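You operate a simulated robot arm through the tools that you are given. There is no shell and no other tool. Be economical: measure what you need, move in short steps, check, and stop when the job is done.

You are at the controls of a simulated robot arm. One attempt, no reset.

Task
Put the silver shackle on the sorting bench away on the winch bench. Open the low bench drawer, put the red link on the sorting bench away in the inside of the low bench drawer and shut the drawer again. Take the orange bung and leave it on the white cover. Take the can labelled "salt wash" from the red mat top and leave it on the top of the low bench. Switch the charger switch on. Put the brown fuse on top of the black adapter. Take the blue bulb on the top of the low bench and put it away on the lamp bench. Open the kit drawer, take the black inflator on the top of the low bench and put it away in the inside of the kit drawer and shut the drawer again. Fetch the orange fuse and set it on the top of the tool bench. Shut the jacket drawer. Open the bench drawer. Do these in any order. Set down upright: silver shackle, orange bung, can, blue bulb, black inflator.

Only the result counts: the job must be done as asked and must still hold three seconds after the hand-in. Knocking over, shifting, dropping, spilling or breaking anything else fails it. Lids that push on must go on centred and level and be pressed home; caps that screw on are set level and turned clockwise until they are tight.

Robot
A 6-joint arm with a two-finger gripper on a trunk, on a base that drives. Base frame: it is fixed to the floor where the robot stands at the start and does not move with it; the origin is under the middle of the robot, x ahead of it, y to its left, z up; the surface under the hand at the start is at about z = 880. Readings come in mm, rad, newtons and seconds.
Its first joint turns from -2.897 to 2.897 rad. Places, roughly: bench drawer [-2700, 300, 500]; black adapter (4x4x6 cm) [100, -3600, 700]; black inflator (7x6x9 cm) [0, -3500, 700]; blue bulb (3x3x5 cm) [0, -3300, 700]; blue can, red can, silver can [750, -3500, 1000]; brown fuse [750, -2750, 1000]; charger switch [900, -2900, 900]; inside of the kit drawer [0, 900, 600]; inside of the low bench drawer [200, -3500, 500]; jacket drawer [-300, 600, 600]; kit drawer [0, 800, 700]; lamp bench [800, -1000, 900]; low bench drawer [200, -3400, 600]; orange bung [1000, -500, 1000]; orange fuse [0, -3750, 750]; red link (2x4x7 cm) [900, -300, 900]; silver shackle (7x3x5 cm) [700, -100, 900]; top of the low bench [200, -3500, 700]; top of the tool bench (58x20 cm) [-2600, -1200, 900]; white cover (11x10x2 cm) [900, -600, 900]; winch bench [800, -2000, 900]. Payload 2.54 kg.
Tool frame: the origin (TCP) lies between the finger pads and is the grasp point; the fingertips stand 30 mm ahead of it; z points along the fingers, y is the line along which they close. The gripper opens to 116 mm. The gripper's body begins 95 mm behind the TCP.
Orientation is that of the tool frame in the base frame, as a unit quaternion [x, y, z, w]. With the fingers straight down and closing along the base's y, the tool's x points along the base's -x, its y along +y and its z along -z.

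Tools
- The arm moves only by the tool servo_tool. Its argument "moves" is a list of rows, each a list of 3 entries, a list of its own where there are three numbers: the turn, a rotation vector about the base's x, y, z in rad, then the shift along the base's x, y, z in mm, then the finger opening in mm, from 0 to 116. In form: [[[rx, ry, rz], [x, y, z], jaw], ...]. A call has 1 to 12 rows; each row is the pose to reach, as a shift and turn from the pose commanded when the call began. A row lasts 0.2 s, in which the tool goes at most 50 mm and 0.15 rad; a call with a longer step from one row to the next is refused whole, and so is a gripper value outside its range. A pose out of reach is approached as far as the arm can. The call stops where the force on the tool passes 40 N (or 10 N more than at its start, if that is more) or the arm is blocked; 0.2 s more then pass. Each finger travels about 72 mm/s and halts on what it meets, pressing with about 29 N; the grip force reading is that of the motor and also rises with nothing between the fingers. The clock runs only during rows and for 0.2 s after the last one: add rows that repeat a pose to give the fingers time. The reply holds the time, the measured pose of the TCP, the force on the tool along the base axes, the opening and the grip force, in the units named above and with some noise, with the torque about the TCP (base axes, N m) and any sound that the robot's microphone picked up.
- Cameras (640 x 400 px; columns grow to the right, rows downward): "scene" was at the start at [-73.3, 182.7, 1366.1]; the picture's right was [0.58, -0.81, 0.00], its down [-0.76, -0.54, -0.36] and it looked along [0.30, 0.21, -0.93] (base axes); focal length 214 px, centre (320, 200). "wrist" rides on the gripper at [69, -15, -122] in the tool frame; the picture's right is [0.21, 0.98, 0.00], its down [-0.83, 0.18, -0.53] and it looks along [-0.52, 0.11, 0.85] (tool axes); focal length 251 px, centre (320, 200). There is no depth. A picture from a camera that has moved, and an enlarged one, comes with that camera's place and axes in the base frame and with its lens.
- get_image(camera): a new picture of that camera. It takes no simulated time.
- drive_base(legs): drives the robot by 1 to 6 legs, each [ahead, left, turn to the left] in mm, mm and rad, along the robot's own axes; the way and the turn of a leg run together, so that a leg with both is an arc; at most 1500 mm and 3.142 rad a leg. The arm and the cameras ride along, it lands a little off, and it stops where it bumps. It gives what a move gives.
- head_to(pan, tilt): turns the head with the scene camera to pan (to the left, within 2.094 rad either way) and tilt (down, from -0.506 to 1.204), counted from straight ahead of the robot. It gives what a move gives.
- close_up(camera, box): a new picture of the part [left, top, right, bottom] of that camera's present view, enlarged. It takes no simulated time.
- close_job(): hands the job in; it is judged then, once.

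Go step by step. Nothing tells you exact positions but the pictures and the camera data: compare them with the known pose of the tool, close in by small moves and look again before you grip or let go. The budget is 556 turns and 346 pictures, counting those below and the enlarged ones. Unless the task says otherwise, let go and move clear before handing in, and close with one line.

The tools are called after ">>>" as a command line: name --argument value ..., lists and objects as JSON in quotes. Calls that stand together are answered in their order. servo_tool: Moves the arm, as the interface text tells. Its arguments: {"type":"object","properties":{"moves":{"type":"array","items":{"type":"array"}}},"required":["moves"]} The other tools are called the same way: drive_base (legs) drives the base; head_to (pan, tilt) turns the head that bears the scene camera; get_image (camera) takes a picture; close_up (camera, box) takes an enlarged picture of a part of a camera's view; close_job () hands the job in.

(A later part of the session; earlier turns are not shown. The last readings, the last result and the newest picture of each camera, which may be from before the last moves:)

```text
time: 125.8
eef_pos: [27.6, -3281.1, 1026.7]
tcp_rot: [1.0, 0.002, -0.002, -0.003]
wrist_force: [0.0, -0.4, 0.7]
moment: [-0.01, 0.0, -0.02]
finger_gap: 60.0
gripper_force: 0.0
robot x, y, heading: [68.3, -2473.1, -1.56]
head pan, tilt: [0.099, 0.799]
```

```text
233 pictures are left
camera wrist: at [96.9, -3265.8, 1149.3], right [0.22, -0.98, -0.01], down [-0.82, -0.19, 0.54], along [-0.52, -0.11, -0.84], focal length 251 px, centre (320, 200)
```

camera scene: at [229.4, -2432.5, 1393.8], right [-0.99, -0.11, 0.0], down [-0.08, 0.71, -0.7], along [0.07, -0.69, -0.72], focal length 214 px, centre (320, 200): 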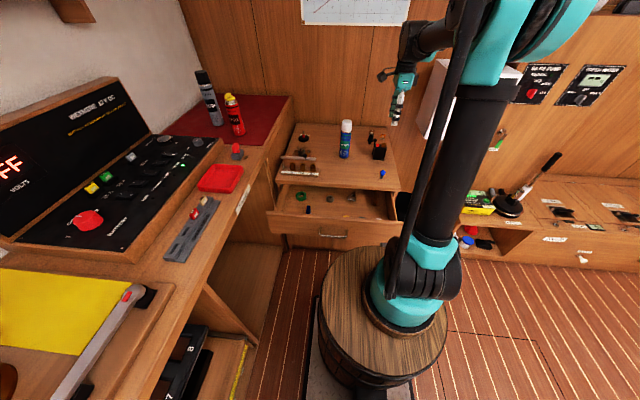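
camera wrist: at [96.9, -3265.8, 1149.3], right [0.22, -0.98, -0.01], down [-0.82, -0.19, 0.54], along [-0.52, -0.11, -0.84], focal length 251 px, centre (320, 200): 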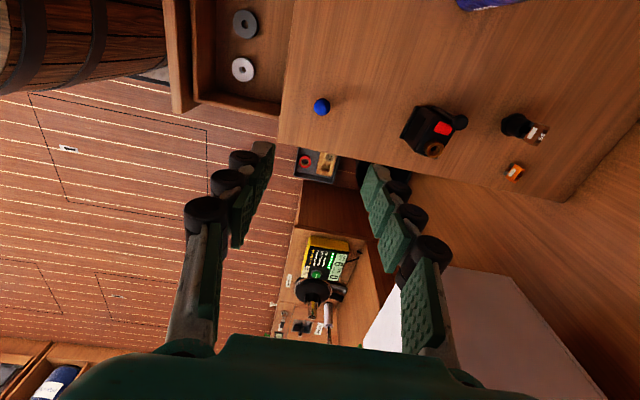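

>>> servo_tool --moves '[[[0, 0, 0], [-5, -1, -45], 60], [[0, 0, 0], [-10, -3, -90], 60], [[0, 0, 0], [-15, -4, -135], 60], [[0, 0, 0], [-15, -4, -180], 60], [[0, 0, 0], [-15, -4, -215], 60]]'

>>> close_up --camera "wrist" --box '[220, 80, 420, 220]'

>>> close_up --camera "scene" --box '[350, 110, 430, 200]'

```text
time: 127.0
eef_pos: [12.1, -3284.0, 810.7]
tcp_rot: [1.0, 0.003, -0.002, -0.002]
wrist_force: [-0.3, 0.2, 0.8]
moment: [-0.01, 0.0, 0.02]
finger_gap: 59.9
gripper_force: 0.1
robot x, y, heading: [65.4, -2474.6, -1.561]
head pan, tilt: [0.099, 0.799]
```

```text
2.86 times, centred on (320, 150) of wrist
camera zoom: at [82.1, -3270.2, 933.9], right [0.22, -0.98, 0.0], down [-0.82, -0.19, 0.54], along [-0.52, -0.11, -0.84], focal length 718 px, centre (320, 343)
```

zoom: 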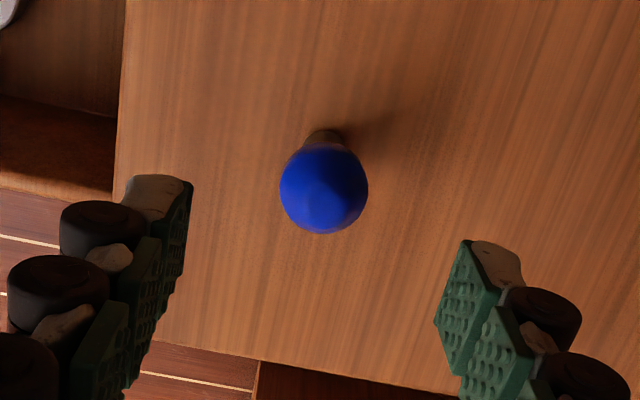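

```text
4.44 times, centred on (390, 155) of scene
camera zoom: at [229.5, -2432.3, 1393.8], right [-0.99, -0.11, 0.0], down [-0.08, 0.71, -0.7], along [0.07, -0.69, -0.72], focal length 953 px, centre (9, 400)
```

zoom: 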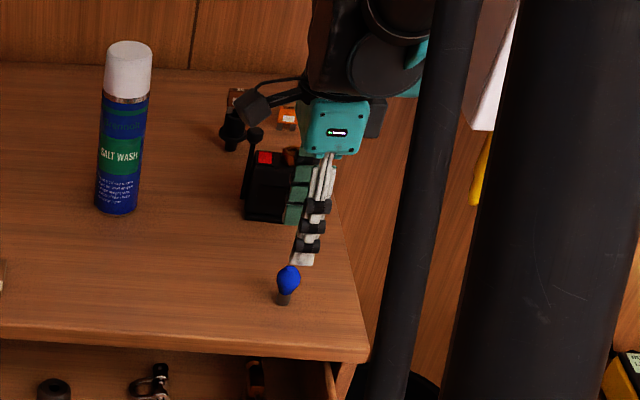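

>>> servo_tool --moves '[[[0, 0, 0], [0, -2, -40], 60], [[0, 0, 0], [0, -2, -72], 60], [[0, 0, 0], [0, -2, -72], 45], [[0, 0, 0], [0, -2, -72], 30], [[0, 0, 0], [0, -2, -72], 18], [[0, 0, 0], [0, -2, -72], 14], [[0, 0, 0], [0, -2, -72], 14]]'

>>> close_up --camera "wrist" --box '[220, 80, 420, 260]'

```text
time: 128.6
eef_pos: [10.8, -3287.1, 738.8]
tcp_rot: [1.0, 0.003, -0.002, -0.002]
wrist_force: [-0.7, -0.3, -0.5]
moment: [-0.04, 0.0, 0.03]
finger_gap: 22.9
gripper_force: 28.5
robot x, y, heading: [68.2, -2473.2, -1.56]
head pan, tilt: [0.099, 0.799]
```

```text
2.22 times, centred on (320, 170) of wrist
camera zoom: at [81.2, -3272.5, 862.1], right [0.22, -0.98, -0.01], down [-0.82, -0.19, 0.54], along [-0.52, -0.11, -0.84], focal length 559 px, centre (320, 267)
```

zoom: 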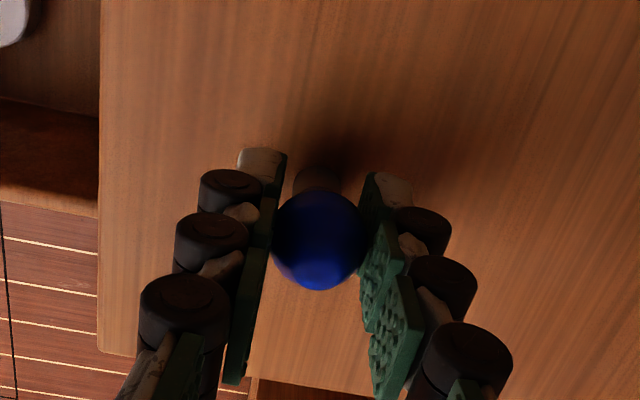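

Bulb gripped. Lift, tuck in, and drive back to the lamp bench, turning to face it.

>>> servo_tool --moves '[[[0, 0, 0], [0, 0, 45], 14], [[0, 0, 0], [0, 0, 90], 14], [[0, 0, 0], [0, 0, 135], 14], [[0, 0, 0], [0, 0, 180], 14], [[0, 0, 0], [0, 20, 225], 14], [[0, 0, 0], [0, 50, 265], 14], [[0, 0, 0], [0, 90, 290], 14], [[0, 0, 0], [0, 135, 310], 14], [[0, 0, 0], [0, 180, 320], 14], [[0, 0, 0], [0, 225, 330], 14]]'

>>> drive_base --legs '[[-1400, -90, 0], [0, 0, 1.56]]'

>>> head_to --pan 0.0 --tilt 0.7

>>> get_image --camera "scene"

>>> get_image --camera "wrist"

```text
time: 130.8
eef_pos: [11.2, -3062.3, 1069.5]
tcp_rot: [1.0, 0.002, -0.002, -0.003]
wrist_force: [0.7, -0.4, -0.9]
moment: [0.07, -0.01, -0.01]
finger_gap: 22.9
gripper_force: 29.5
robot x, y, heading: [71.4, -2474.4, -1.565]
head pan, tilt: [0.099, 0.799]
```

```text
time: 141.7
eef_pos: [561.6, -1108.5, 1069.2]
tcp_rot: [0.7, 0.714, -0.003, -0.001]
wrist_force: [-0.9, -0.3, 0.1]
moment: [0.0, -0.02, -0.03]
finger_gap: 23.1
gripper_force: 28.9
robot x, y, heading: [-30.6, -1053.6, 0.024]
head pan, tilt: [0.099, 0.799]
```

```text
time: 142.4
eef_pos: [561.0, -1107.1, 1069.5]
tcp_rot: [0.7, 0.714, -0.003, 0.0]
wrist_force: [-0.3, 0.1, 0.3]
moment: [0.0, -0.01, 0.04]
finger_gap: 22.6
gripper_force: 29.2
robot x, y, heading: [-25.8, -1056.4, 0.026]
head pan, tilt: [0.0, 0.7]
```

```text
229 pictures are left
camera scene: at [-65.7, -907.8, 1402.0], right [0.02, -1.0, 0.0], down [-0.64, -0.02, -0.76], along [0.76, 0.02, -0.64], focal length 214 px, centre (320, 200)
```

scene: 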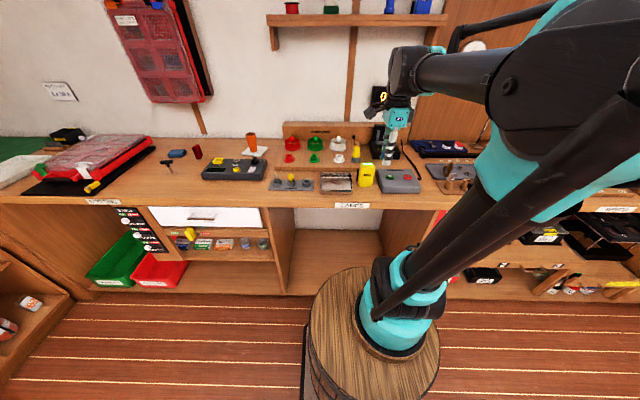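

```text
228 pictures are left
camera wrist: at [545.5, -1038.0, 1191.7], right [0.97, 0.24, -0.01], down [0.2, -0.82, 0.54], along [0.12, -0.52, -0.84], focal length 251 px, centre (320, 200)
```

wrist: 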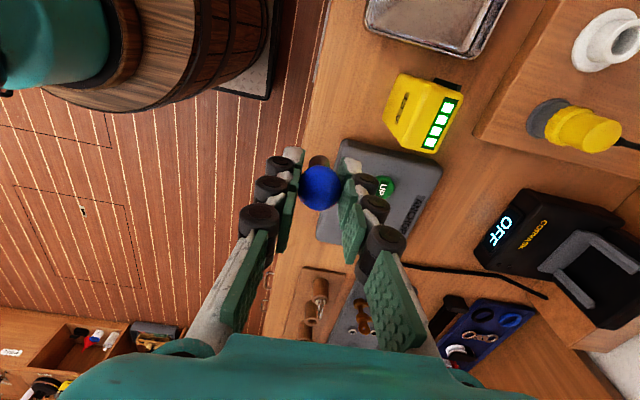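

>>> close_up --camera "scene" --box '[190, 110, 440, 230]'

```text
2.56 times, centred on (315, 170) of scene
camera zoom: at [-65.7, -907.8, 1402.0], right [0.02, -1.0, 0.0], down [-0.64, -0.02, -0.76], along [0.76, 0.02, -0.64], focal length 549 px, centre (333, 277)
```

zoom: 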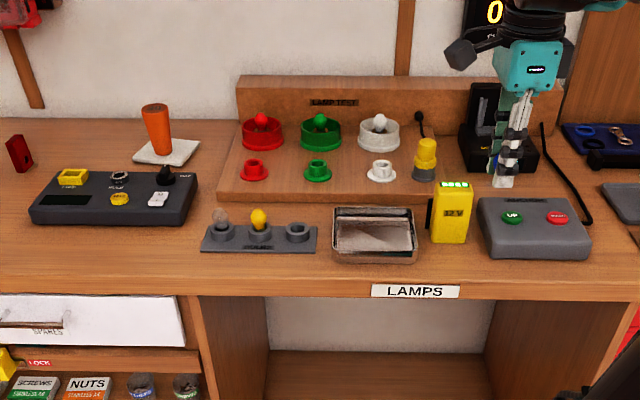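

The free front strip by the bulb rack at about (582,-830) suits. I turn the tool so it closes along y and move over there.

>>> servo_tool --moves '[[[0, 0, 0.135], [2, 25, 0], 14], [[0, 0, 0.27], [4, 50, 0], 14], [[0, 0, 0.405], [6, 75, 0], 14], [[0, 0, 0.54], [8, 100, 0], 14], [[0, 0, 0.675], [10, 125, 0], 14], [[0, 0, 0.81], [12, 150, 0], 14], [[0, 0, 0.945], [14, 175, 0], 14], [[0, 0, 1.08], [16, 200, 0], 14], [[0, 0, 1.215], [18, 225, 0], 14], [[0, 0, 1.35], [20, 250, 0], 14], [[0, 0, 1.46], [21, 270, -20], 14], [[0, 0, 1.55], [21, 279, -60], 14]]'

>>> get_image --camera "wrist"

>>> close_up --camera "scene" --box '[230, 120, 390, 220]'

```text
time: 145.0
eef_pos: [581.6, -828.4, 1010.1]
tcp_rot: [0.0, 1.0, -0.001, 0.001]
wrist_force: [-0.3, 0.1, -1.3]
moment: [0.04, -0.04, 0.03]
finger_gap: 22.6
gripper_force: 28.7
robot x, y, heading: [-26.8, -1058.7, 0.021]
head pan, tilt: [0.0, 0.7]
```

```text
226 pictures are left
camera wrist: at [513.3, -843.0, 1131.6], right [-0.22, 0.98, 0.0], down [0.82, 0.19, 0.54], along [0.52, 0.11, -0.84], focal length 251 px, centre (320, 200)
```

wrist: 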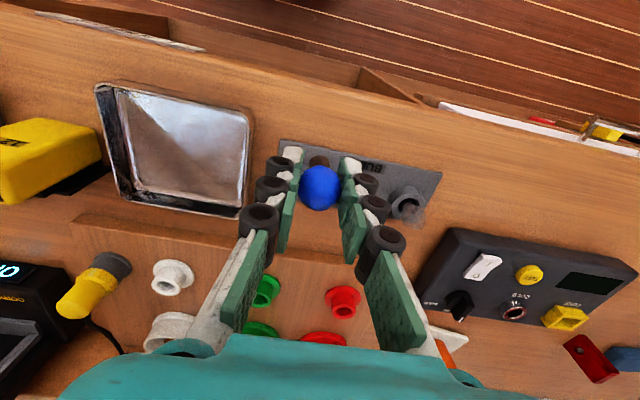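

```text
4.00 times, centred on (310, 170) of scene
camera zoom: at [-65.8, -907.9, 1402.1], right [0.02, -1.0, 0.0], down [-0.64, -0.01, -0.76], along [0.76, 0.02, -0.64], focal length 858 px, centre (360, 320)
```

zoom: 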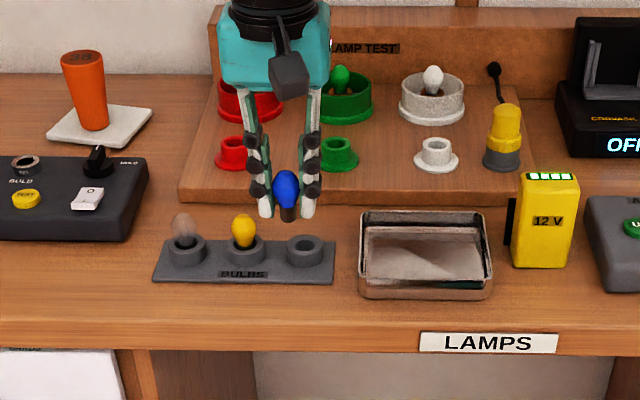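

The spot under the bulb is clear bench. Lower.

>>> servo_tool --moves '[[[0, 0, 0], [-2, 0, -40], 14], [[0, 0, 0], [-2, 0, -75], 14], [[0, 0, 0], [-2, 0, -86], 14], [[0, 0, 0], [-2, 0, -89], 14], [[0, 0, 0], [-2, 0, -91], 14], [[0, 0, 0], [-2, 0, -91], 14]]'

>>> get_image --camera "wrist"

```text
time: 146.4
eef_pos: [580.7, -827.5, 918.6]
tcp_rot: [0.001, 1.0, -0.002, 0.002]
wrist_force: [0.2, -0.4, 15.0]
moment: [-0.05, -0.05, 0.01]
finger_gap: 22.7
gripper_force: 28.9
robot x, y, heading: [-26.5, -1060.5, 0.025]
head pan, tilt: [0.0, 0.7]
```

```text
224 pictures are left
camera wrist: at [511.4, -843.0, 1041.1], right [-0.22, 0.98, -0.01], down [0.82, 0.18, 0.54], along [0.52, 0.11, -0.84], focal length 251 px, centre (320, 200)
```

wrist: 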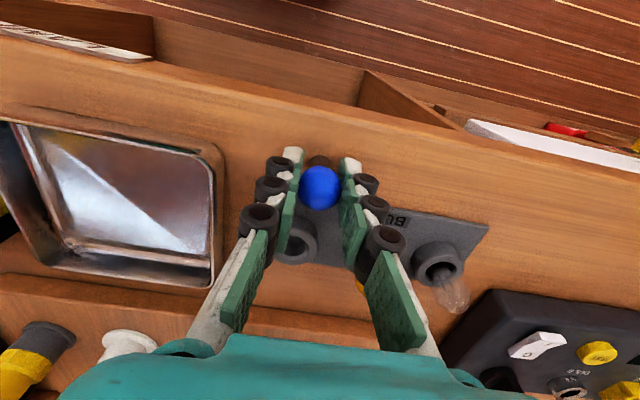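

Contact (15 N). Ease up, release, and rise.

>>> servo_tool --moves '[[[0, 0, 0], [0, 0, 1.3], 14], [[0, 0, 0], [0, 0, 1.3], 24], [[0, 0, 0], [0, 0, 1.3], 36], [[0, 0, 0], [0, 0, 1.3], 46], [[0, 0, 0], [0, 0, 40], 46], [[0, 0, 0], [0, 0, 80], 46], [[0, 0, 0], [0, 0, 125], 46], [[0, 0, 0], [0, 0, 160], 46]]'

>>> close_up --camera "scene" --box '[230, 150, 390, 250]'

```text
time: 148.2
eef_pos: [581.2, -828.8, 1077.8]
tcp_rot: [0.0, 1.0, -0.003, 0.002]
wrist_force: [-0.6, 0.3, -1.0]
moment: [-0.03, -0.01, 0.03]
finger_gap: 46.3
gripper_force: 0.0
robot x, y, heading: [-27.7, -1059.0, 0.017]
head pan, tilt: [0.0, 0.7]
```

```text
4.00 times, centred on (310, 200) of scene
camera zoom: at [-65.6, -907.7, 1402.1], right [0.02, -1.0, 0.0], down [-0.64, -0.01, -0.76], along [0.76, 0.02, -0.64], focal length 858 px, centre (360, 200)
```

zoom: 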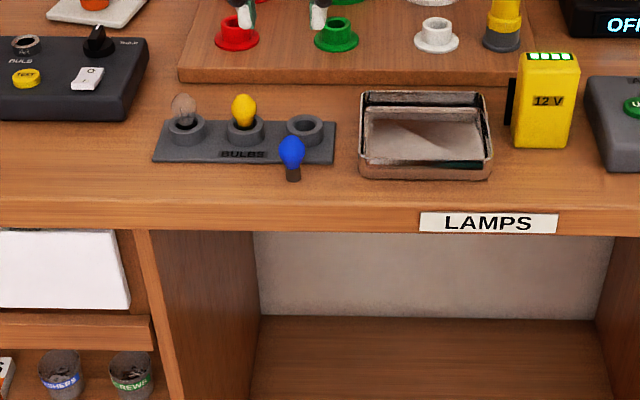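

Bulb placed upright. Now drive to the red link on the sorting bench.

>>> drive_base --legs '[[80, 700, -0.02]]'

>>> servo_tool --moves '[[[0, 0, 0], [45, -10, 0], 60], [[0, 0, 0], [90, -20, 0], 60], [[0, 0, 0], [135, -30, 0], 60], [[0, 0, 0], [175, -40, 0], 60]]'

>>> get_image --camera "wrist"

>>> get_image --camera "scene"

```text
time: 152.1
eef_pos: [660.6, -140.8, 1078.3]
tcp_rot: [0.014, 1.0, -0.002, 0.001]
wrist_force: [-0.3, 0.1, -0.9]
moment: [0.0, 0.01, 0.01]
finger_gap: 46.1
gripper_force: 0.1
robot x, y, heading: [42.5, -352.3, -0.003]
head pan, tilt: [0.0, 0.7]
```

```text
time: 153.1
eef_pos: [834.2, -182.6, 1079.0]
tcp_rot: [0.014, 1.0, -0.002, 0.001]
wrist_force: [0.0, 0.3, 0.0]
moment: [0.01, -0.01, -0.04]
finger_gap: 60.1
gripper_force: 0.1
robot x, y, heading: [42.4, -353.2, -0.005]
head pan, tilt: [0.0, 0.7]
```

```text
222 pictures are left
camera wrist: at [765.5, -193.7, 1200.2], right [-0.19, 0.98, -0.01], down [0.83, 0.16, 0.54], along [0.53, 0.1, -0.84], focal length 251 px, centre (320, 200)
```

wrist: 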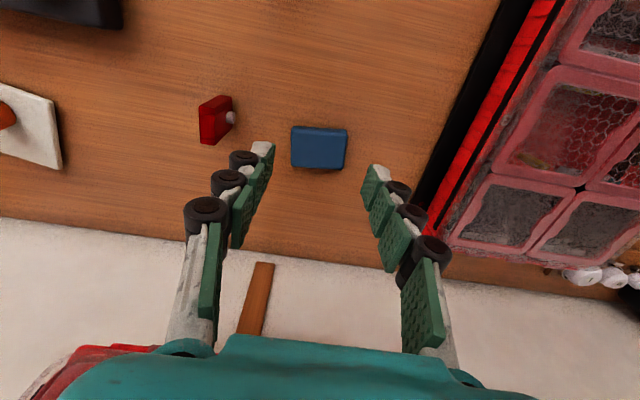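

```text
221 pictures are left
camera scene: at [10.9, -202.2, 1402.0], right [0.0, -1.0, 0.0], down [-0.64, 0.0, -0.77], along [0.77, 0.0, -0.64], focal length 214 px, centre (320, 200)
```

scene: 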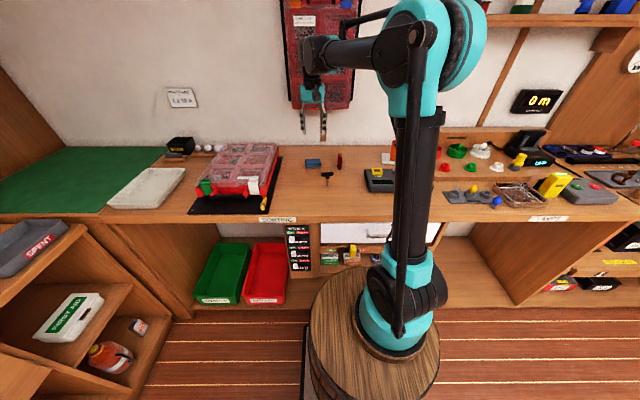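

>>> close_up --camera "wrist" --box '[170, 70, 370, 200]'

>>> close_up --camera "scene" --box '[295, 140, 375, 200]'

```text
3.08 times, centred on (270, 135) of wrist
camera zoom: at [765.5, -193.7, 1200.2], right [-0.19, 0.98, -0.01], down [0.83, 0.16, 0.54], along [0.53, 0.1, -0.84], focal length 774 px, centre (474, 400)
```

zoom: 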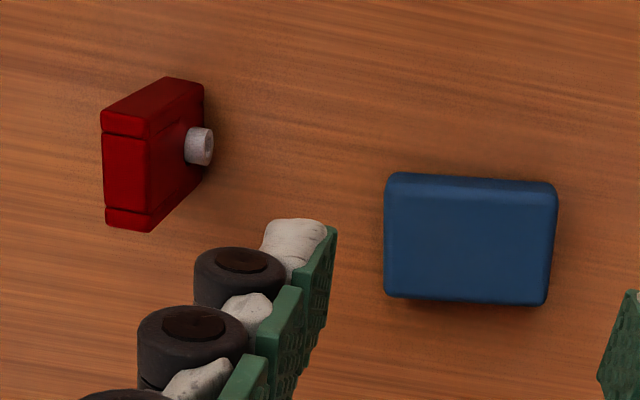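

```text
6.67 times, centred on (335, 170) of scene
camera zoom: at [10.9, -202.2, 1402.0], right [0.0, -1.0, 0.0], down [-0.64, 0.0, -0.77], along [0.77, 0.0, -0.64], focal length 1430 px, centre (220, 400)
```

zoom: 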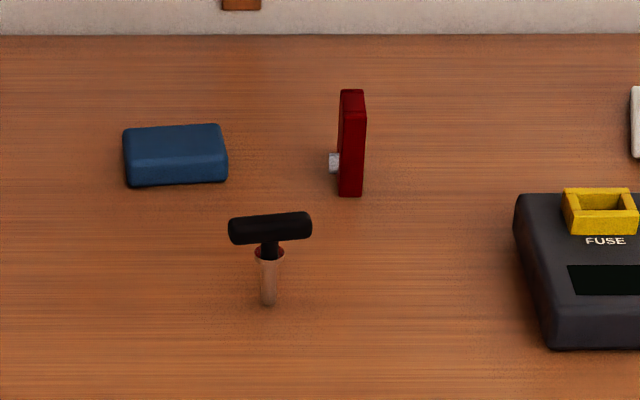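

The red link stands at about (863,-291), 20 mm thick in y with a knob low on its left face; I'll grip its top part. Move above.

>>> servo_tool --moves '[[[0, 0, 0], [10, -35, -20], 60], [[0, 0, 0], [20, -70, -40], 60], [[0, 0, 0], [28, -108, -60], 60], [[0, 0, 0], [28, -108, -79], 60]]'

>>> close_up --camera "wrist" --box '[200, 80, 440, 240]'

>>> close_up --camera "scene" --box '[295, 130, 375, 190]'

```text
time: 154.1
eef_pos: [862.5, -289.2, 998.4]
tcp_rot: [0.014, 1.0, -0.004, 0.002]
wrist_force: [-0.6, 0.0, -0.5]
moment: [-0.01, -0.01, 0.0]
finger_gap: 59.9
gripper_force: 0.3
robot x, y, heading: [41.6, -350.4, -0.006]
head pan, tilt: [0.0, 0.7]
```

```text
2.50 times, centred on (320, 160) of wrist
camera zoom: at [793.4, -302.1, 1121.1], right [-0.19, 0.98, -0.01], down [0.83, 0.16, 0.54], along [0.53, 0.1, -0.84], focal length 629 px, centre (320, 300)
```

zoom: 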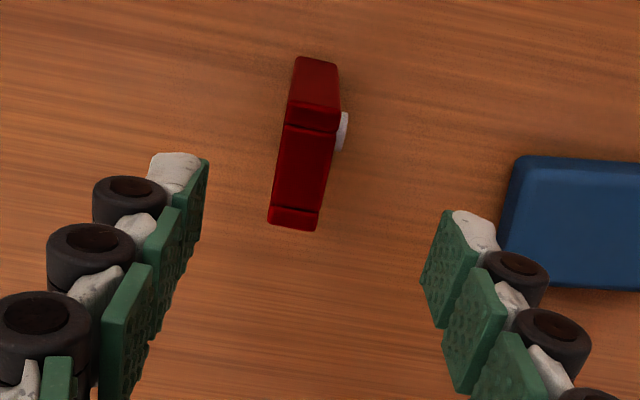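

```text
6.67 times, centred on (335, 160) of scene
camera zoom: at [11.4, -202.2, 1402.1], right [-0.01, -1.0, 0.0], down [-0.64, 0.0, -0.76], along [0.76, 0.0, -0.64], focal length 1430 px, centre (220, 467)
```

zoom: 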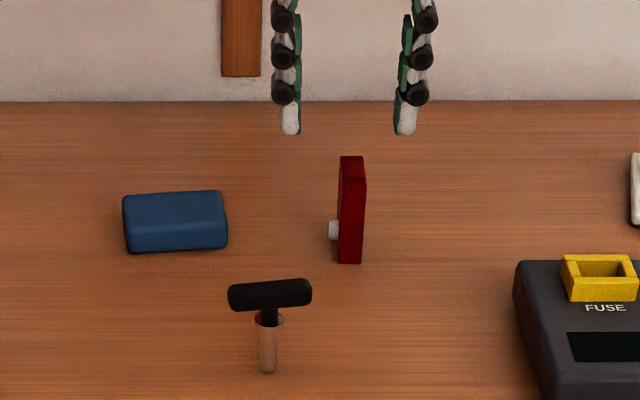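

>>> servo_tool --moves '[[[0, 0, 0], [0, -5, -20], 60], [[0, 0, 0], [0, -5, -49], 60], [[0, 0, 0], [0, -5, -49], 45], [[0, 0, 0], [0, -5, -49], 30], [[0, 0, 0], [0, -5, -49], 18], [[0, 0, 0], [0, -5, -49], 10], [[0, 0, 0], [0, -5, -49], 10], [[0, 0, 0], [0, -5, -20], 10], [[0, 0, 0], [0, -5, 20], 10]]'

>>> get_image --camera "wrist"

```text
time: 156.1
eef_pos: [863.5, -294.0, 1017.6]
tcp_rot: [0.014, 1.0, -0.003, 0.002]
wrist_force: [-0.4, -0.2, -1.4]
moment: [-0.01, -0.02, 0.0]
finger_gap: 15.5
gripper_force: 29.4
robot x, y, heading: [41.3, -351.0, -0.001]
head pan, tilt: [0.0, 0.7]
```

```text
216 pictures are left
camera wrist: at [794.5, -305.6, 1141.3], right [-0.19, 0.98, 0.0], down [0.83, 0.16, 0.54], along [0.53, 0.1, -0.84], focal length 251 px, centre (320, 200)
```

wrist: 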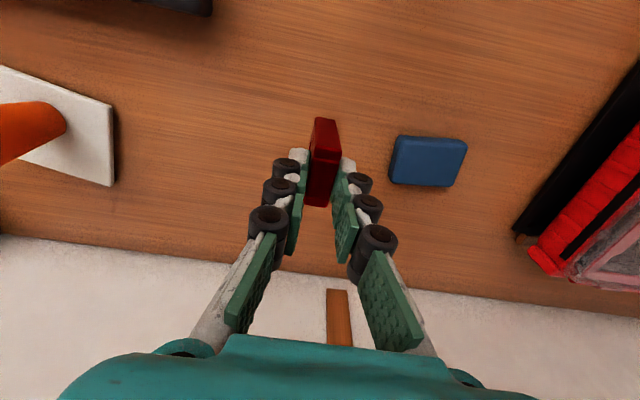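

Link held. Tuck in, then drive back to the low bench.

>>> servo_tool --moves '[[[0, 0, 0], [-20, 0, 35], 10], [[0, 0, 0], [-60, -5, 60], 10], [[0, 0, 0], [-105, -10, 60], 10], [[0, 0, 0], [-150, -15, 60], 10], [[0, 0, 0], [-195, -20, 60], 10], [[0, 0, 0], [-240, -25, 60], 10], [[0, 0, 0], [-285, -30, 60], 10], [[0, 0, 0], [-330, -35, 60], 10]]'

>>> drive_base --legs '[[-120, 0, 0], [0, -100, -1.57], [1000, 0, 0], [900, 200, 0]]'

>>> head_to --pan 0.0 --tilt 0.85

>>> get_image --camera "scene"

>>> get_image --camera "wrist"

```text
time: 157.9
eef_pos: [532.2, -329.8, 1079.6]
tcp_rot: [0.014, 1.0, -0.003, 0.002]
wrist_force: [0.7, 0.0, -0.6]
moment: [-0.02, 0.04, 0.0]
finger_gap: 15.5
gripper_force: 29.1
robot x, y, heading: [45.9, -351.1, -0.008]
head pan, tilt: [0.0, 0.7]
```

```text
time: 172.3
eef_pos: [5.5, -2815.9, 1078.7]
tcp_rot: [0.727, 0.687, -0.003, -0.001]
wrist_force: [0.0, 0.3, -1.2]
moment: [0.01, 0.01, 0.05]
finger_gap: 15.5
gripper_force: 28.9
robot x, y, heading: [-4.6, -2329.6, -1.606]
head pan, tilt: [0.0, 0.7]
```

```text
time: 173.0
eef_pos: [5.6, -2814.9, 1078.3]
tcp_rot: [0.727, 0.687, -0.003, 0.0]
wrist_force: [-0.8, -0.2, -1.6]
moment: [0.01, 0.01, 0.0]
finger_gap: 15.4
gripper_force: 29.3
robot x, y, heading: [-1.7, -2329.2, -1.605]
head pan, tilt: [0.0, 0.85]
```

```text
215 pictures are left
camera scene: at [149.2, -2289.8, 1389.8], right [-1.0, 0.03, 0.0], down [0.02, 0.75, -0.66], along [-0.02, -0.66, -0.75], focal length 214 px, centre (320, 200)
```

scene: 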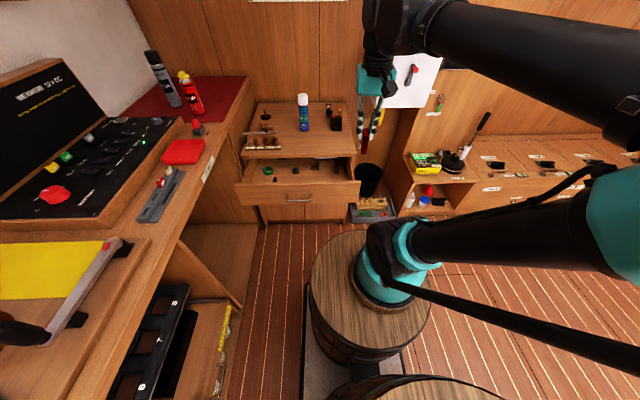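

```text
214 pictures are left
camera wrist: at [-4.8, -2745.5, 1200.8], right [0.99, 0.16, -0.01], down [0.14, -0.83, 0.54], along [0.08, -0.53, -0.84], focal length 251 px, centre (320, 200)
```

wrist: 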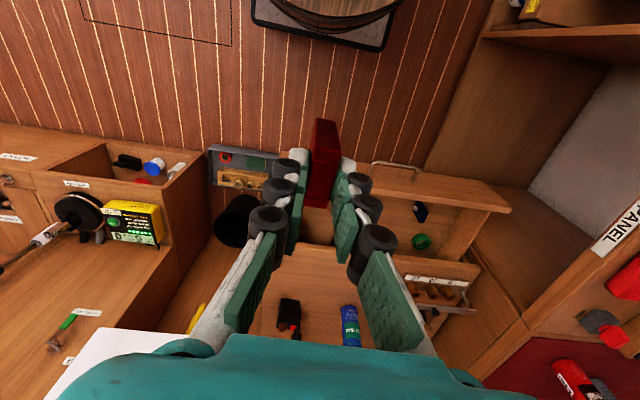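

>>> drive_base --legs '[[60, 150, 0.035]]'

>>> close_up --camera "scene" --box '[240, 80, 400, 230]'

>>> get_image --camera "wrist"

```text
time: 174.4
eef_pos: [173.5, -2878.0, 1077.3]
tcp_rot: [0.713, 0.701, -0.003, 0.0]
wrist_force: [0.6, 0.3, -0.4]
moment: [0.03, 0.04, 0.02]
finger_gap: 15.4
gripper_force: 29.2
robot x, y, heading: [148.1, -2388.7, -1.567]
head pan, tilt: [0.0, 0.85]
```

```text
2.67 times, centred on (320, 155) of scene
camera zoom: at [297.6, -2347.0, 1389.8], right [-1.0, 0.0, 0.0], down [0.0, 0.75, -0.66], along [0.0, -0.66, -0.75], focal length 572 px, centre (320, 320)
```

zoom: 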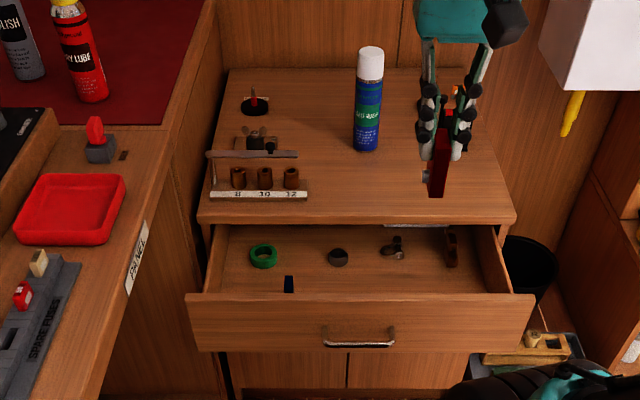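

```text
212 pictures are left
camera wrist: at [160.1, -2807.9, 1200.8], right [0.98, 0.2, -0.01], down [0.17, -0.83, 0.54], along [0.1, -0.53, -0.84], focal length 251 px, centre (320, 200)
```

wrist: 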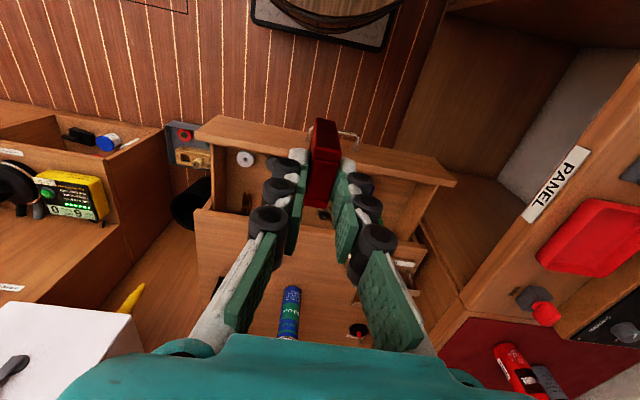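

>>> servo_tool --moves '[[[0, 0, 0], [-5, -40, -20], 10], [[0, 0, 0], [-10, -80, -45], 10], [[0, 0, 0], [-15, -120, -70], 10], [[0, 0, 0], [-20, -155, -100], 10], [[0, 0, 0], [-20, -180, -140], 10], [[0, 0, 0], [-20, -190, -180], 10]]'

>>> get_image --camera "wrist"

```text
time: 175.8
eef_pos: [152.0, -3067.2, 898.4]
tcp_rot: [0.714, 0.7, -0.003, -0.001]
wrist_force: [-0.8, 0.2, -0.5]
moment: [-0.05, 0.0, 0.01]
finger_gap: 15.6
gripper_force: 29.1
robot x, y, heading: [146.4, -2389.1, -1.573]
head pan, tilt: [0.0, 0.85]
```

```text
211 pictures are left
camera wrist: at [139.8, -2997.8, 1020.0], right [0.98, 0.2, -0.01], down [0.17, -0.83, 0.54], along [0.1, -0.53, -0.84], focal length 251 px, centre (320, 200)
```

wrist: 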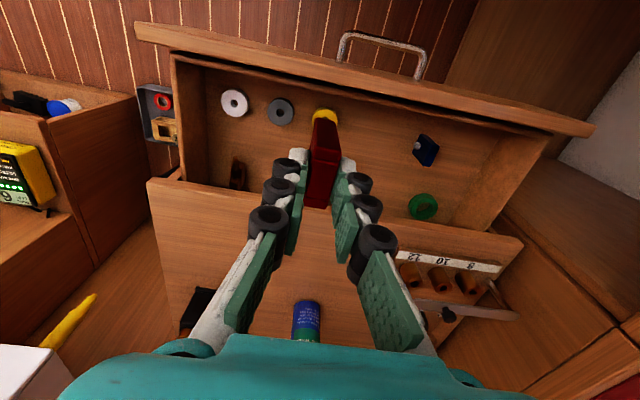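

The drawer's front middle is free around (277,-3125). I lower the link there.

>>> servo_tool --moves '[[[0, 0, 0], [40, -15, 0], 10], [[0, 0, 0], [80, -35, 0], 10], [[0, 0, 0], [125, -58, 0], 10], [[0, 0, 0], [125, -58, -45], 10], [[0, 0, 0], [125, -58, -90], 10], [[0, 0, 0], [125, -58, -135], 10], [[0, 0, 0], [125, -58, -180], 10], [[0, 0, 0], [125, -58, -215], 10]]'

>>> get_image --camera "wrist"

>>> close_up --camera "scene" --box '[240, 80, 400, 230]'

```text
refused: row 3 steps farther than a row can; nothing moved
```

```text
210 pictures are left
camera wrist: at [139.8, -2997.8, 1020.0], right [0.98, 0.2, -0.01], down [0.17, -0.83, 0.54], along [0.1, -0.53, -0.84], focal length 251 px, centre (320, 200)
```

wrist: 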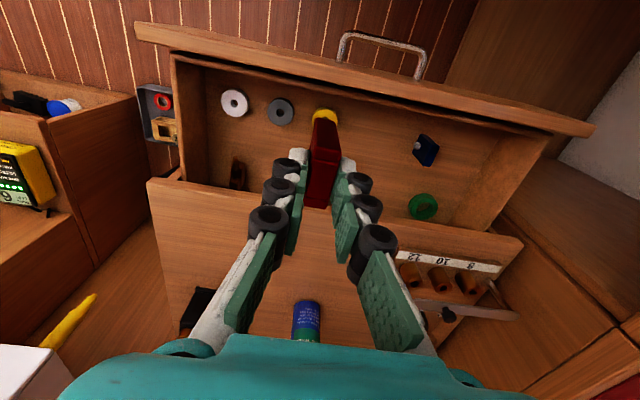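

```text
2.67 times, centred on (320, 155) of scene
camera zoom: at [297.6, -2346.8, 1389.8], right [-1.0, 0.0, 0.0], down [0.0, 0.75, -0.66], along [0.0, -0.66, -0.75], focal length 572 px, centre (320, 320)
```

zoom: 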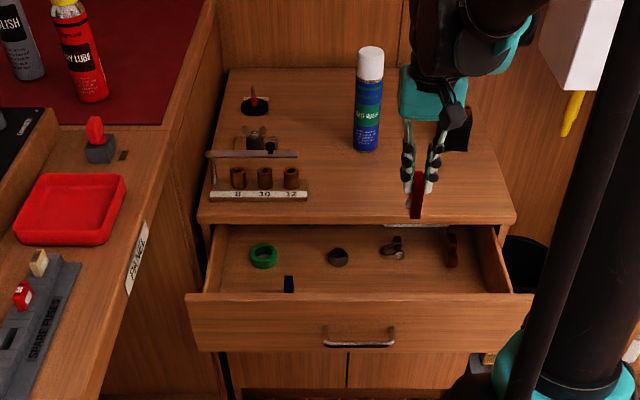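

>>> servo_tool --moves '[[[0, 0, 0], [40, -15, 0], 10], [[0, 0, 0], [80, -35, 0], 10], [[0, 0, 0], [110, -50, 0], 10], [[0, 0, 0], [125, -58, -30], 10], [[0, 0, 0], [125, -58, -75], 10], [[0, 0, 0], [125, -58, -120], 10], [[0, 0, 0], [125, -58, -165], 10], [[0, 0, 0], [125, -58, -200], 10]]'

>>> get_image --camera "wrist"

>>> close_up --camera "scene" --box '[240, 80, 400, 230]'

```text
time: 177.6
eef_pos: [278.4, -3124.8, 696.7]
tcp_rot: [0.714, 0.7, -0.004, -0.001]
wrist_force: [0.2, 0.0, -0.5]
moment: [-0.07, -0.01, 0.01]
finger_gap: 15.6
gripper_force: 28.7
robot x, y, heading: [144.9, -2391.5, -1.565]
head pan, tilt: [0.0, 0.85]
```

```text
208 pictures are left
camera wrist: at [265.6, -3056.0, 820.3], right [0.98, 0.2, -0.01], down [0.17, -0.83, 0.54], along [0.1, -0.53, -0.84], focal length 251 px, centre (320, 200)
```

wrist: 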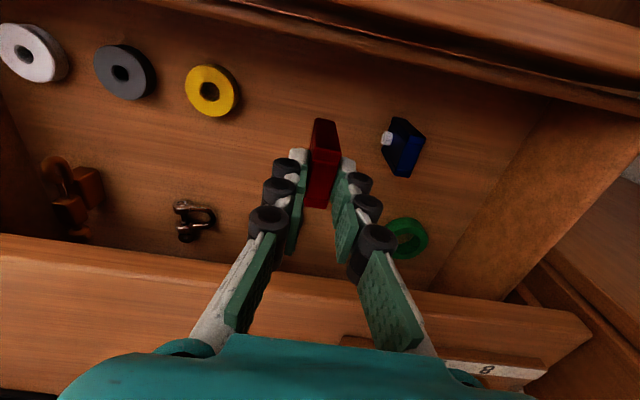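

```text
2.67 times, centred on (320, 155) of scene
camera zoom: at [297.6, -2347.0, 1389.8], right [-1.0, 0.0, 0.0], down [0.0, 0.75, -0.66], along [0.0, -0.66, -0.75], focal length 572 px, centre (320, 320)
```

zoom: 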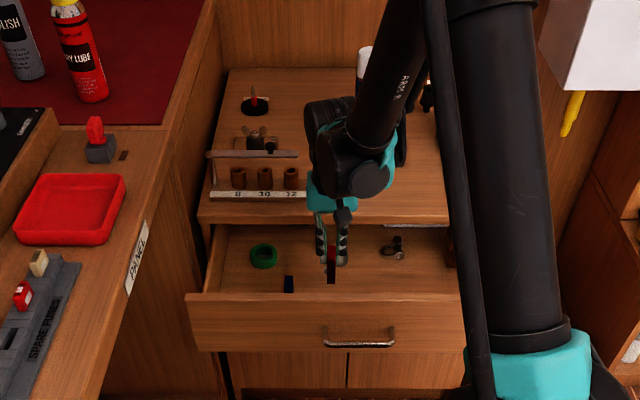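

>>> servo_tool --moves '[[[0, 0, 0], [-11, 0, -30], 10], [[0, 0, 0], [-11, 0, -60], 10], [[0, 0, 0], [-11, 0, -75], 10], [[0, 0, 0], [-11, 0, -85], 10], [[0, 0, 0], [-11, 0, -92], 10]]'

>>> get_image --camera "wrist"

```text
time: 178.8
eef_pos: [267.4, -3124.5, 607.1]
tcp_rot: [0.714, 0.7, -0.002, 0.0]
wrist_force: [-0.9, -0.1, 13.4]
moment: [-0.05, 0.0, 0.01]
finger_gap: 15.7
gripper_force: 25.0
robot x, y, heading: [145.0, -2389.6, -1.566]
head pan, tilt: [0.0, 0.85]
```

```text
206 pictures are left
camera wrist: at [254.0, -3055.0, 728.9], right [0.98, 0.2, -0.01], down [0.17, -0.83, 0.54], along [0.1, -0.53, -0.84], focal length 251 px, centre (320, 200)
```

wrist: 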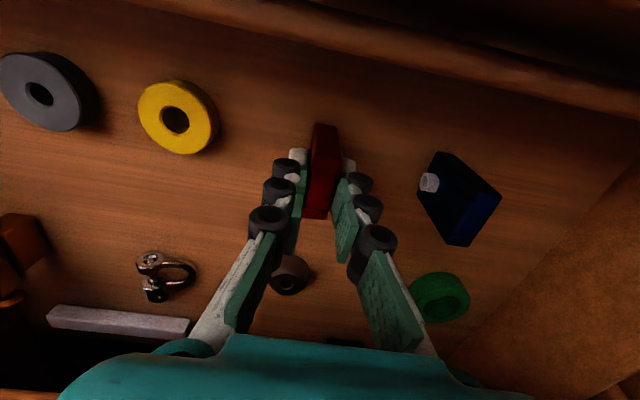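

Contact with the drawer floor. Release and rise.

>>> servo_tool --moves '[[[0, 0, 0], [0, 0, 1], 10], [[0, 0, 0], [0, 0, 1], 22], [[0, 0, 0], [0, 0, 1], 36], [[0, 0, 0], [0, 0, 1], 40], [[0, 0, 0], [0, 0, 40], 40], [[0, 0, 0], [0, 0, 85], 40], [[0, 0, 0], [0, 0, 130], 40], [[0, 0, 0], [0, 0, 175], 40], [[0, 0, 0], [0, 20, 220], 40], [[0, 0, 0], [0, 60, 245], 40], [[0, 0, 0], [0, 105, 260], 40]]'

>>> get_image --camera "wrist"

```text
time: 181.2
eef_pos: [266.4, -3020.8, 864.7]
tcp_rot: [0.714, 0.7, -0.003, 0.0]
wrist_force: [0.3, -0.6, -0.6]
moment: [0.03, 0.03, 0.02]
finger_gap: 40.1
gripper_force: 0.0
robot x, y, heading: [148.1, -2385.8, -1.567]
head pan, tilt: [0.0, 0.85]
```

```text
205 pictures are left
camera wrist: at [253.9, -2950.2, 987.7], right [0.98, 0.2, -0.01], down [0.17, -0.83, 0.54], along [0.1, -0.53, -0.84], focal length 251 px, centre (320, 200)
```

wrist: 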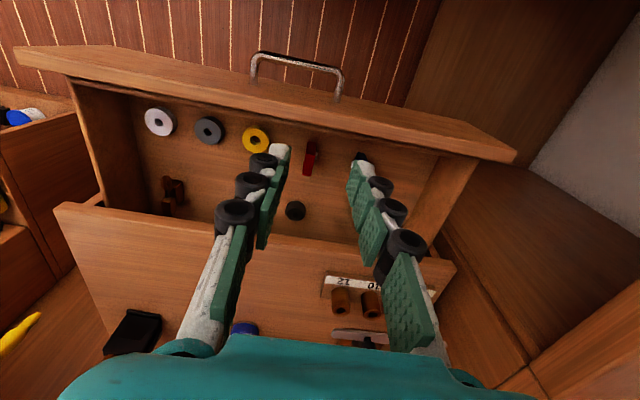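

The link stands in the drawer. To shut it I'll push the handle bar with closed fingers; first back up 100 mm and lower in front of it.

>>> drive_base --legs '[[-110, 0, 0]]'

>>> servo_tool --moves '[[[0, 0, 0], [-20, 15, 0], 30], [[0, 0, 0], [-42, 20, -45], 15], [[0, 0, 0], [-42, 20, -90], 0], [[0, 0, 0], [-42, 20, -135], 0], [[0, 0, 0], [-42, 20, -180], 0], [[0, 0, 0], [-42, 20, -225], 0], [[0, 0, 0], [-42, 20, -265], 0]]'

>>> get_image --camera "wrist"

>>> get_image --camera "scene"

```text
time: 182.4
eef_pos: [266.7, -2908.0, 866.1]
tcp_rot: [0.714, 0.7, -0.003, 0.0]
wrist_force: [0.1, 0.4, 0.1]
moment: [0.0, 0.01, 0.0]
finger_gap: 40.2
gripper_force: 0.0
robot x, y, heading: [149.7, -2276.5, -1.566]
head pan, tilt: [0.0, 0.85]
```

```text
refused: row 2 steps farther than a row can; nothing moved
```

```text
204 pictures are left
camera wrist: at [253.9, -2837.7, 987.5], right [0.98, 0.2, -0.01], down [0.17, -0.83, 0.54], along [0.1, -0.53, -0.84], focal length 251 px, centre (320, 200)
```

wrist: 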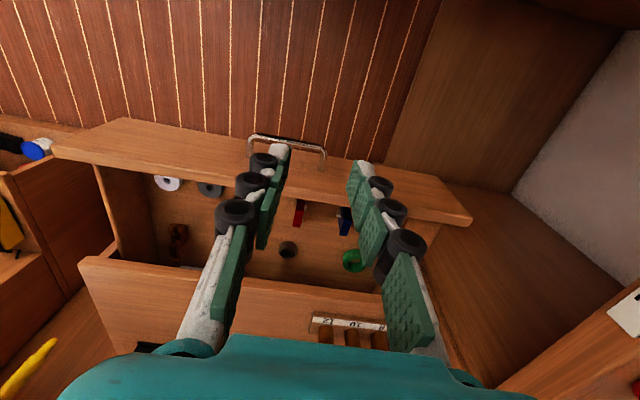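

```text
203 pictures are left
camera scene: at [297.1, -2234.6, 1389.8], right [-1.0, 0.0, 0.0], down [0.0, 0.75, -0.66], along [0.0, -0.66, -0.75], focal length 214 px, centre (320, 200)
```

scene: 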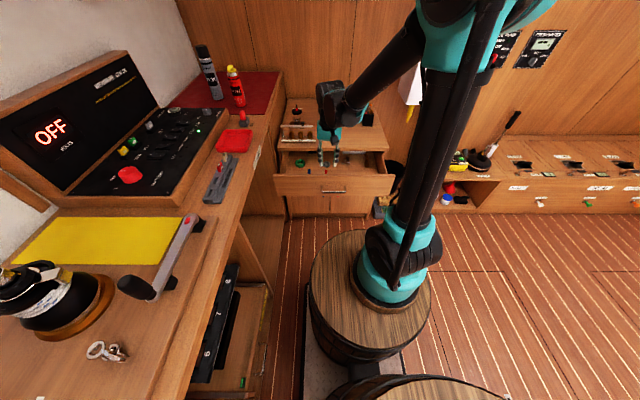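

>>> servo_tool --moves '[[[0, 0, 0], [-20, 8, -20], 30], [[0, 0, 0], [-42, 10, -55], 15], [[0, 0, 0], [-42, 10, -100], 0], [[0, 0, 0], [-42, 10, -145], 0], [[0, 0, 0], [-42, 10, -190], 0], [[0, 0, 0], [-42, 10, -235], 0], [[0, 0, 0], [-42, 10, -267], 0]]'

>>> get_image --camera "wrist"

```text
time: 184.0
eef_pos: [236.5, -2937.1, 660.1]
tcp_rot: [0.713, 0.701, -0.002, -0.001]
wrist_force: [0.4, 0.0, -0.1]
moment: [-0.02, 0.01, 0.01]
finger_gap: 0.0
gripper_force: 28.8
out of reach, approached as far as the arm can: row 5, 6, 7
robot x, y, heading: [144.6, -2275.7, -1.564]
head pan, tilt: [0.0, 0.85]
```

```text
202 pictures are left
camera wrist: at [223.7, -2866.8, 781.5], right [0.98, 0.2, -0.01], down [0.17, -0.83, 0.54], along [0.1, -0.53, -0.84], focal length 251 px, centre (320, 200)
```

wrist: 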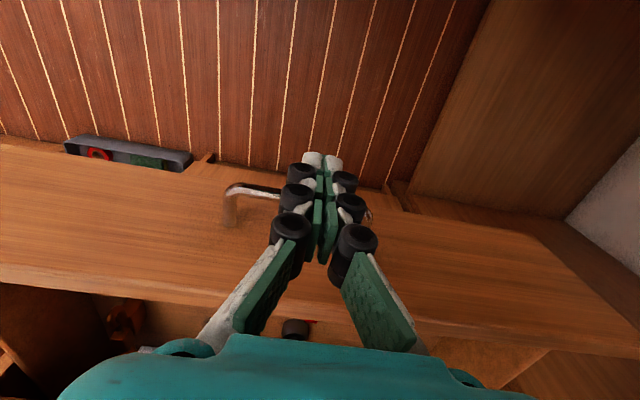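

>>> drive_base --legs '[[-90, 0, 0]]'

>>> servo_tool --moves '[[[0, 0, 0], [-5, -40, -10], 0], [[0, 0, 0], [-10, -75, -35], 0], [[0, 0, 0], [-10, -90, -60], 0]]'

>>> get_image --camera "wrist"

```text
time: 185.1
eef_pos: [235.5, -2846.4, 659.0]
tcp_rot: [0.714, 0.7, -0.002, -0.001]
wrist_force: [0.1, -0.1, -0.2]
moment: [-0.03, 0.0, -0.01]
finger_gap: 0.0
gripper_force: 28.7
robot x, y, heading: [145.6, -2190.7, -1.571]
head pan, tilt: [0.0, 0.85]
```

```text
time: 185.9
eef_pos: [226.3, -2937.2, 598.0]
tcp_rot: [0.714, 0.7, -0.002, 0.0]
wrist_force: [-0.5, 0.5, 0.7]
moment: [0.0, 0.01, 0.06]
finger_gap: 0.1
gripper_force: 29.0
robot x, y, heading: [148.2, -2183.1, -1.566]
head pan, tilt: [0.0, 0.85]
```

```text
201 pictures are left
camera wrist: at [213.5, -2866.8, 721.3], right [0.98, 0.2, -0.01], down [0.17, -0.83, 0.54], along [0.1, -0.53, -0.84], focal length 251 px, centre (320, 200)
```

wrist: 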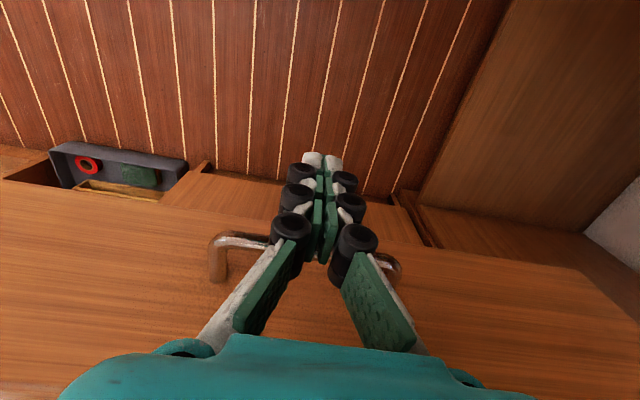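

Centred on the handle. Push with the arm.

>>> servo_tool --moves '[[[0, 0, 0], [-1, -25, 0], 0], [[0, 0, 0], [-1, -45, 0], 0], [[0, 0, 0], [-1, -65, 0], 0], [[0, 0, 0], [-1, -90, 0], 0], [[0, 0, 0], [-1, -115, 0], 0], [[0, 0, 0], [-1, -140, 0], 0], [[0, 0, 0], [-1, -165, 0], 0], [[0, 0, 0], [-1, -190, 0], 0]]'

>>> get_image --camera "wrist"

```text
time: 187.7
eef_pos: [226.0, -3126.6, 598.5]
tcp_rot: [0.714, 0.7, -0.004, 0.0]
wrist_force: [-1.4, 0.2, 0.0]
moment: [-0.06, -0.02, -0.05]
finger_gap: 0.0
gripper_force: 28.6
robot x, y, heading: [146.7, -2185.7, -1.566]
head pan, tilt: [0.0, 0.85]
```

```text
200 pictures are left
camera wrist: at [212.8, -3056.9, 721.5], right [0.98, 0.2, -0.01], down [0.17, -0.83, 0.54], along [0.1, -0.53, -0.84], focal length 251 px, centre (320, 200)
```

wrist: 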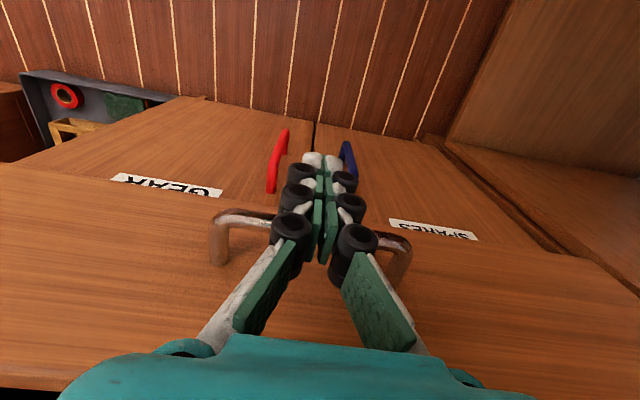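

The drawer moves along. I finish with the base driving forward 60 mm.

>>> drive_base --legs '[[45, 0, 0]]'

>>> servo_tool --moves '[[[0, 0, 0], [0, -4, 0], 0], [[0, 0, 0], [0, -8, 0], 0], [[0, 0, 0], [0, -12, 0], 0], [[0, 0, 0], [0, -16, 0], 0], [[0, 0, 0], [0, -20, 0], 0]]'

>>> get_image --camera "wrist"

>>> close_up --camera "scene" --box '[250, 60, 410, 220]'

```text
time: 188.7
eef_pos: [225.3, -3164.7, 599.0]
tcp_rot: [0.713, 0.701, 0.001, -0.005]
wrist_force: [-0.4, 0.2, -0.6]
moment: [0.02, 0.03, 0.03]
finger_gap: 0.0
gripper_force: 28.3
robot x, y, heading: [143.9, -2234.7, -1.567]
head pan, tilt: [0.0, 0.85]
stopped in leg 1: the force on the tool passed its limit at 57 N (the readings are from after the stop); the commanded pose is now the measured one
```

```text
time: 189.2
eef_pos: [226.5, -3164.5, 598.0]
tcp_rot: [0.713, 0.701, 0.004, -0.009]
wrist_force: [-0.5, 4.2, 2.5]
moment: [-0.05, 0.04, 0.01]
finger_gap: 0.0
gripper_force: 28.4
robot x, y, heading: [146.5, -2227.6, -1.566]
head pan, tilt: [0.0, 0.85]
stopped in row 2: the force on the tool passed its limit at 50 N (the readings are from after the stop); the commanded pose is now the measured one
```

```text
199 pictures are left
camera wrist: at [212.9, -3097.9, 721.8], right [0.98, 0.2, 0.0], down [0.17, -0.84, 0.52], along [0.1, -0.51, -0.85], focal length 251 px, centre (320, 200)
```

wrist: 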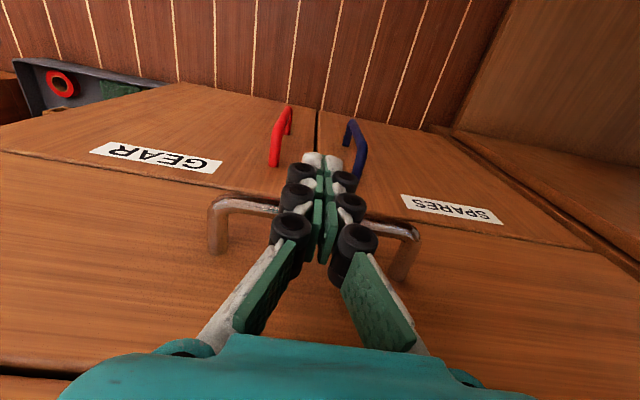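

```text
2.50 times, centred on (330, 140) of scene
camera zoom: at [296.9, -2187.2, 1389.8], right [-1.0, 0.0, 0.0], down [0.0, 0.75, -0.66], along [0.0, -0.66, -0.75], focal length 536 px, centre (295, 350)
```

zoom: 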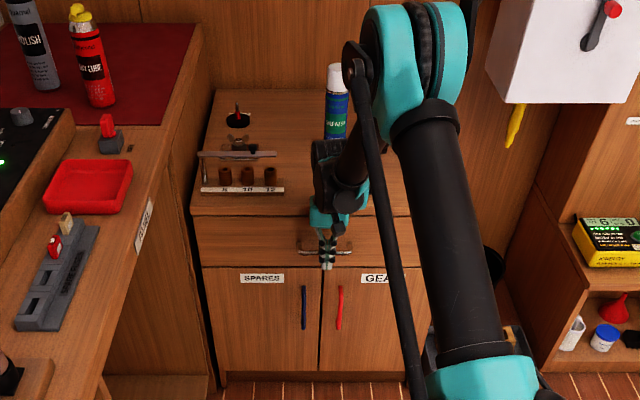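

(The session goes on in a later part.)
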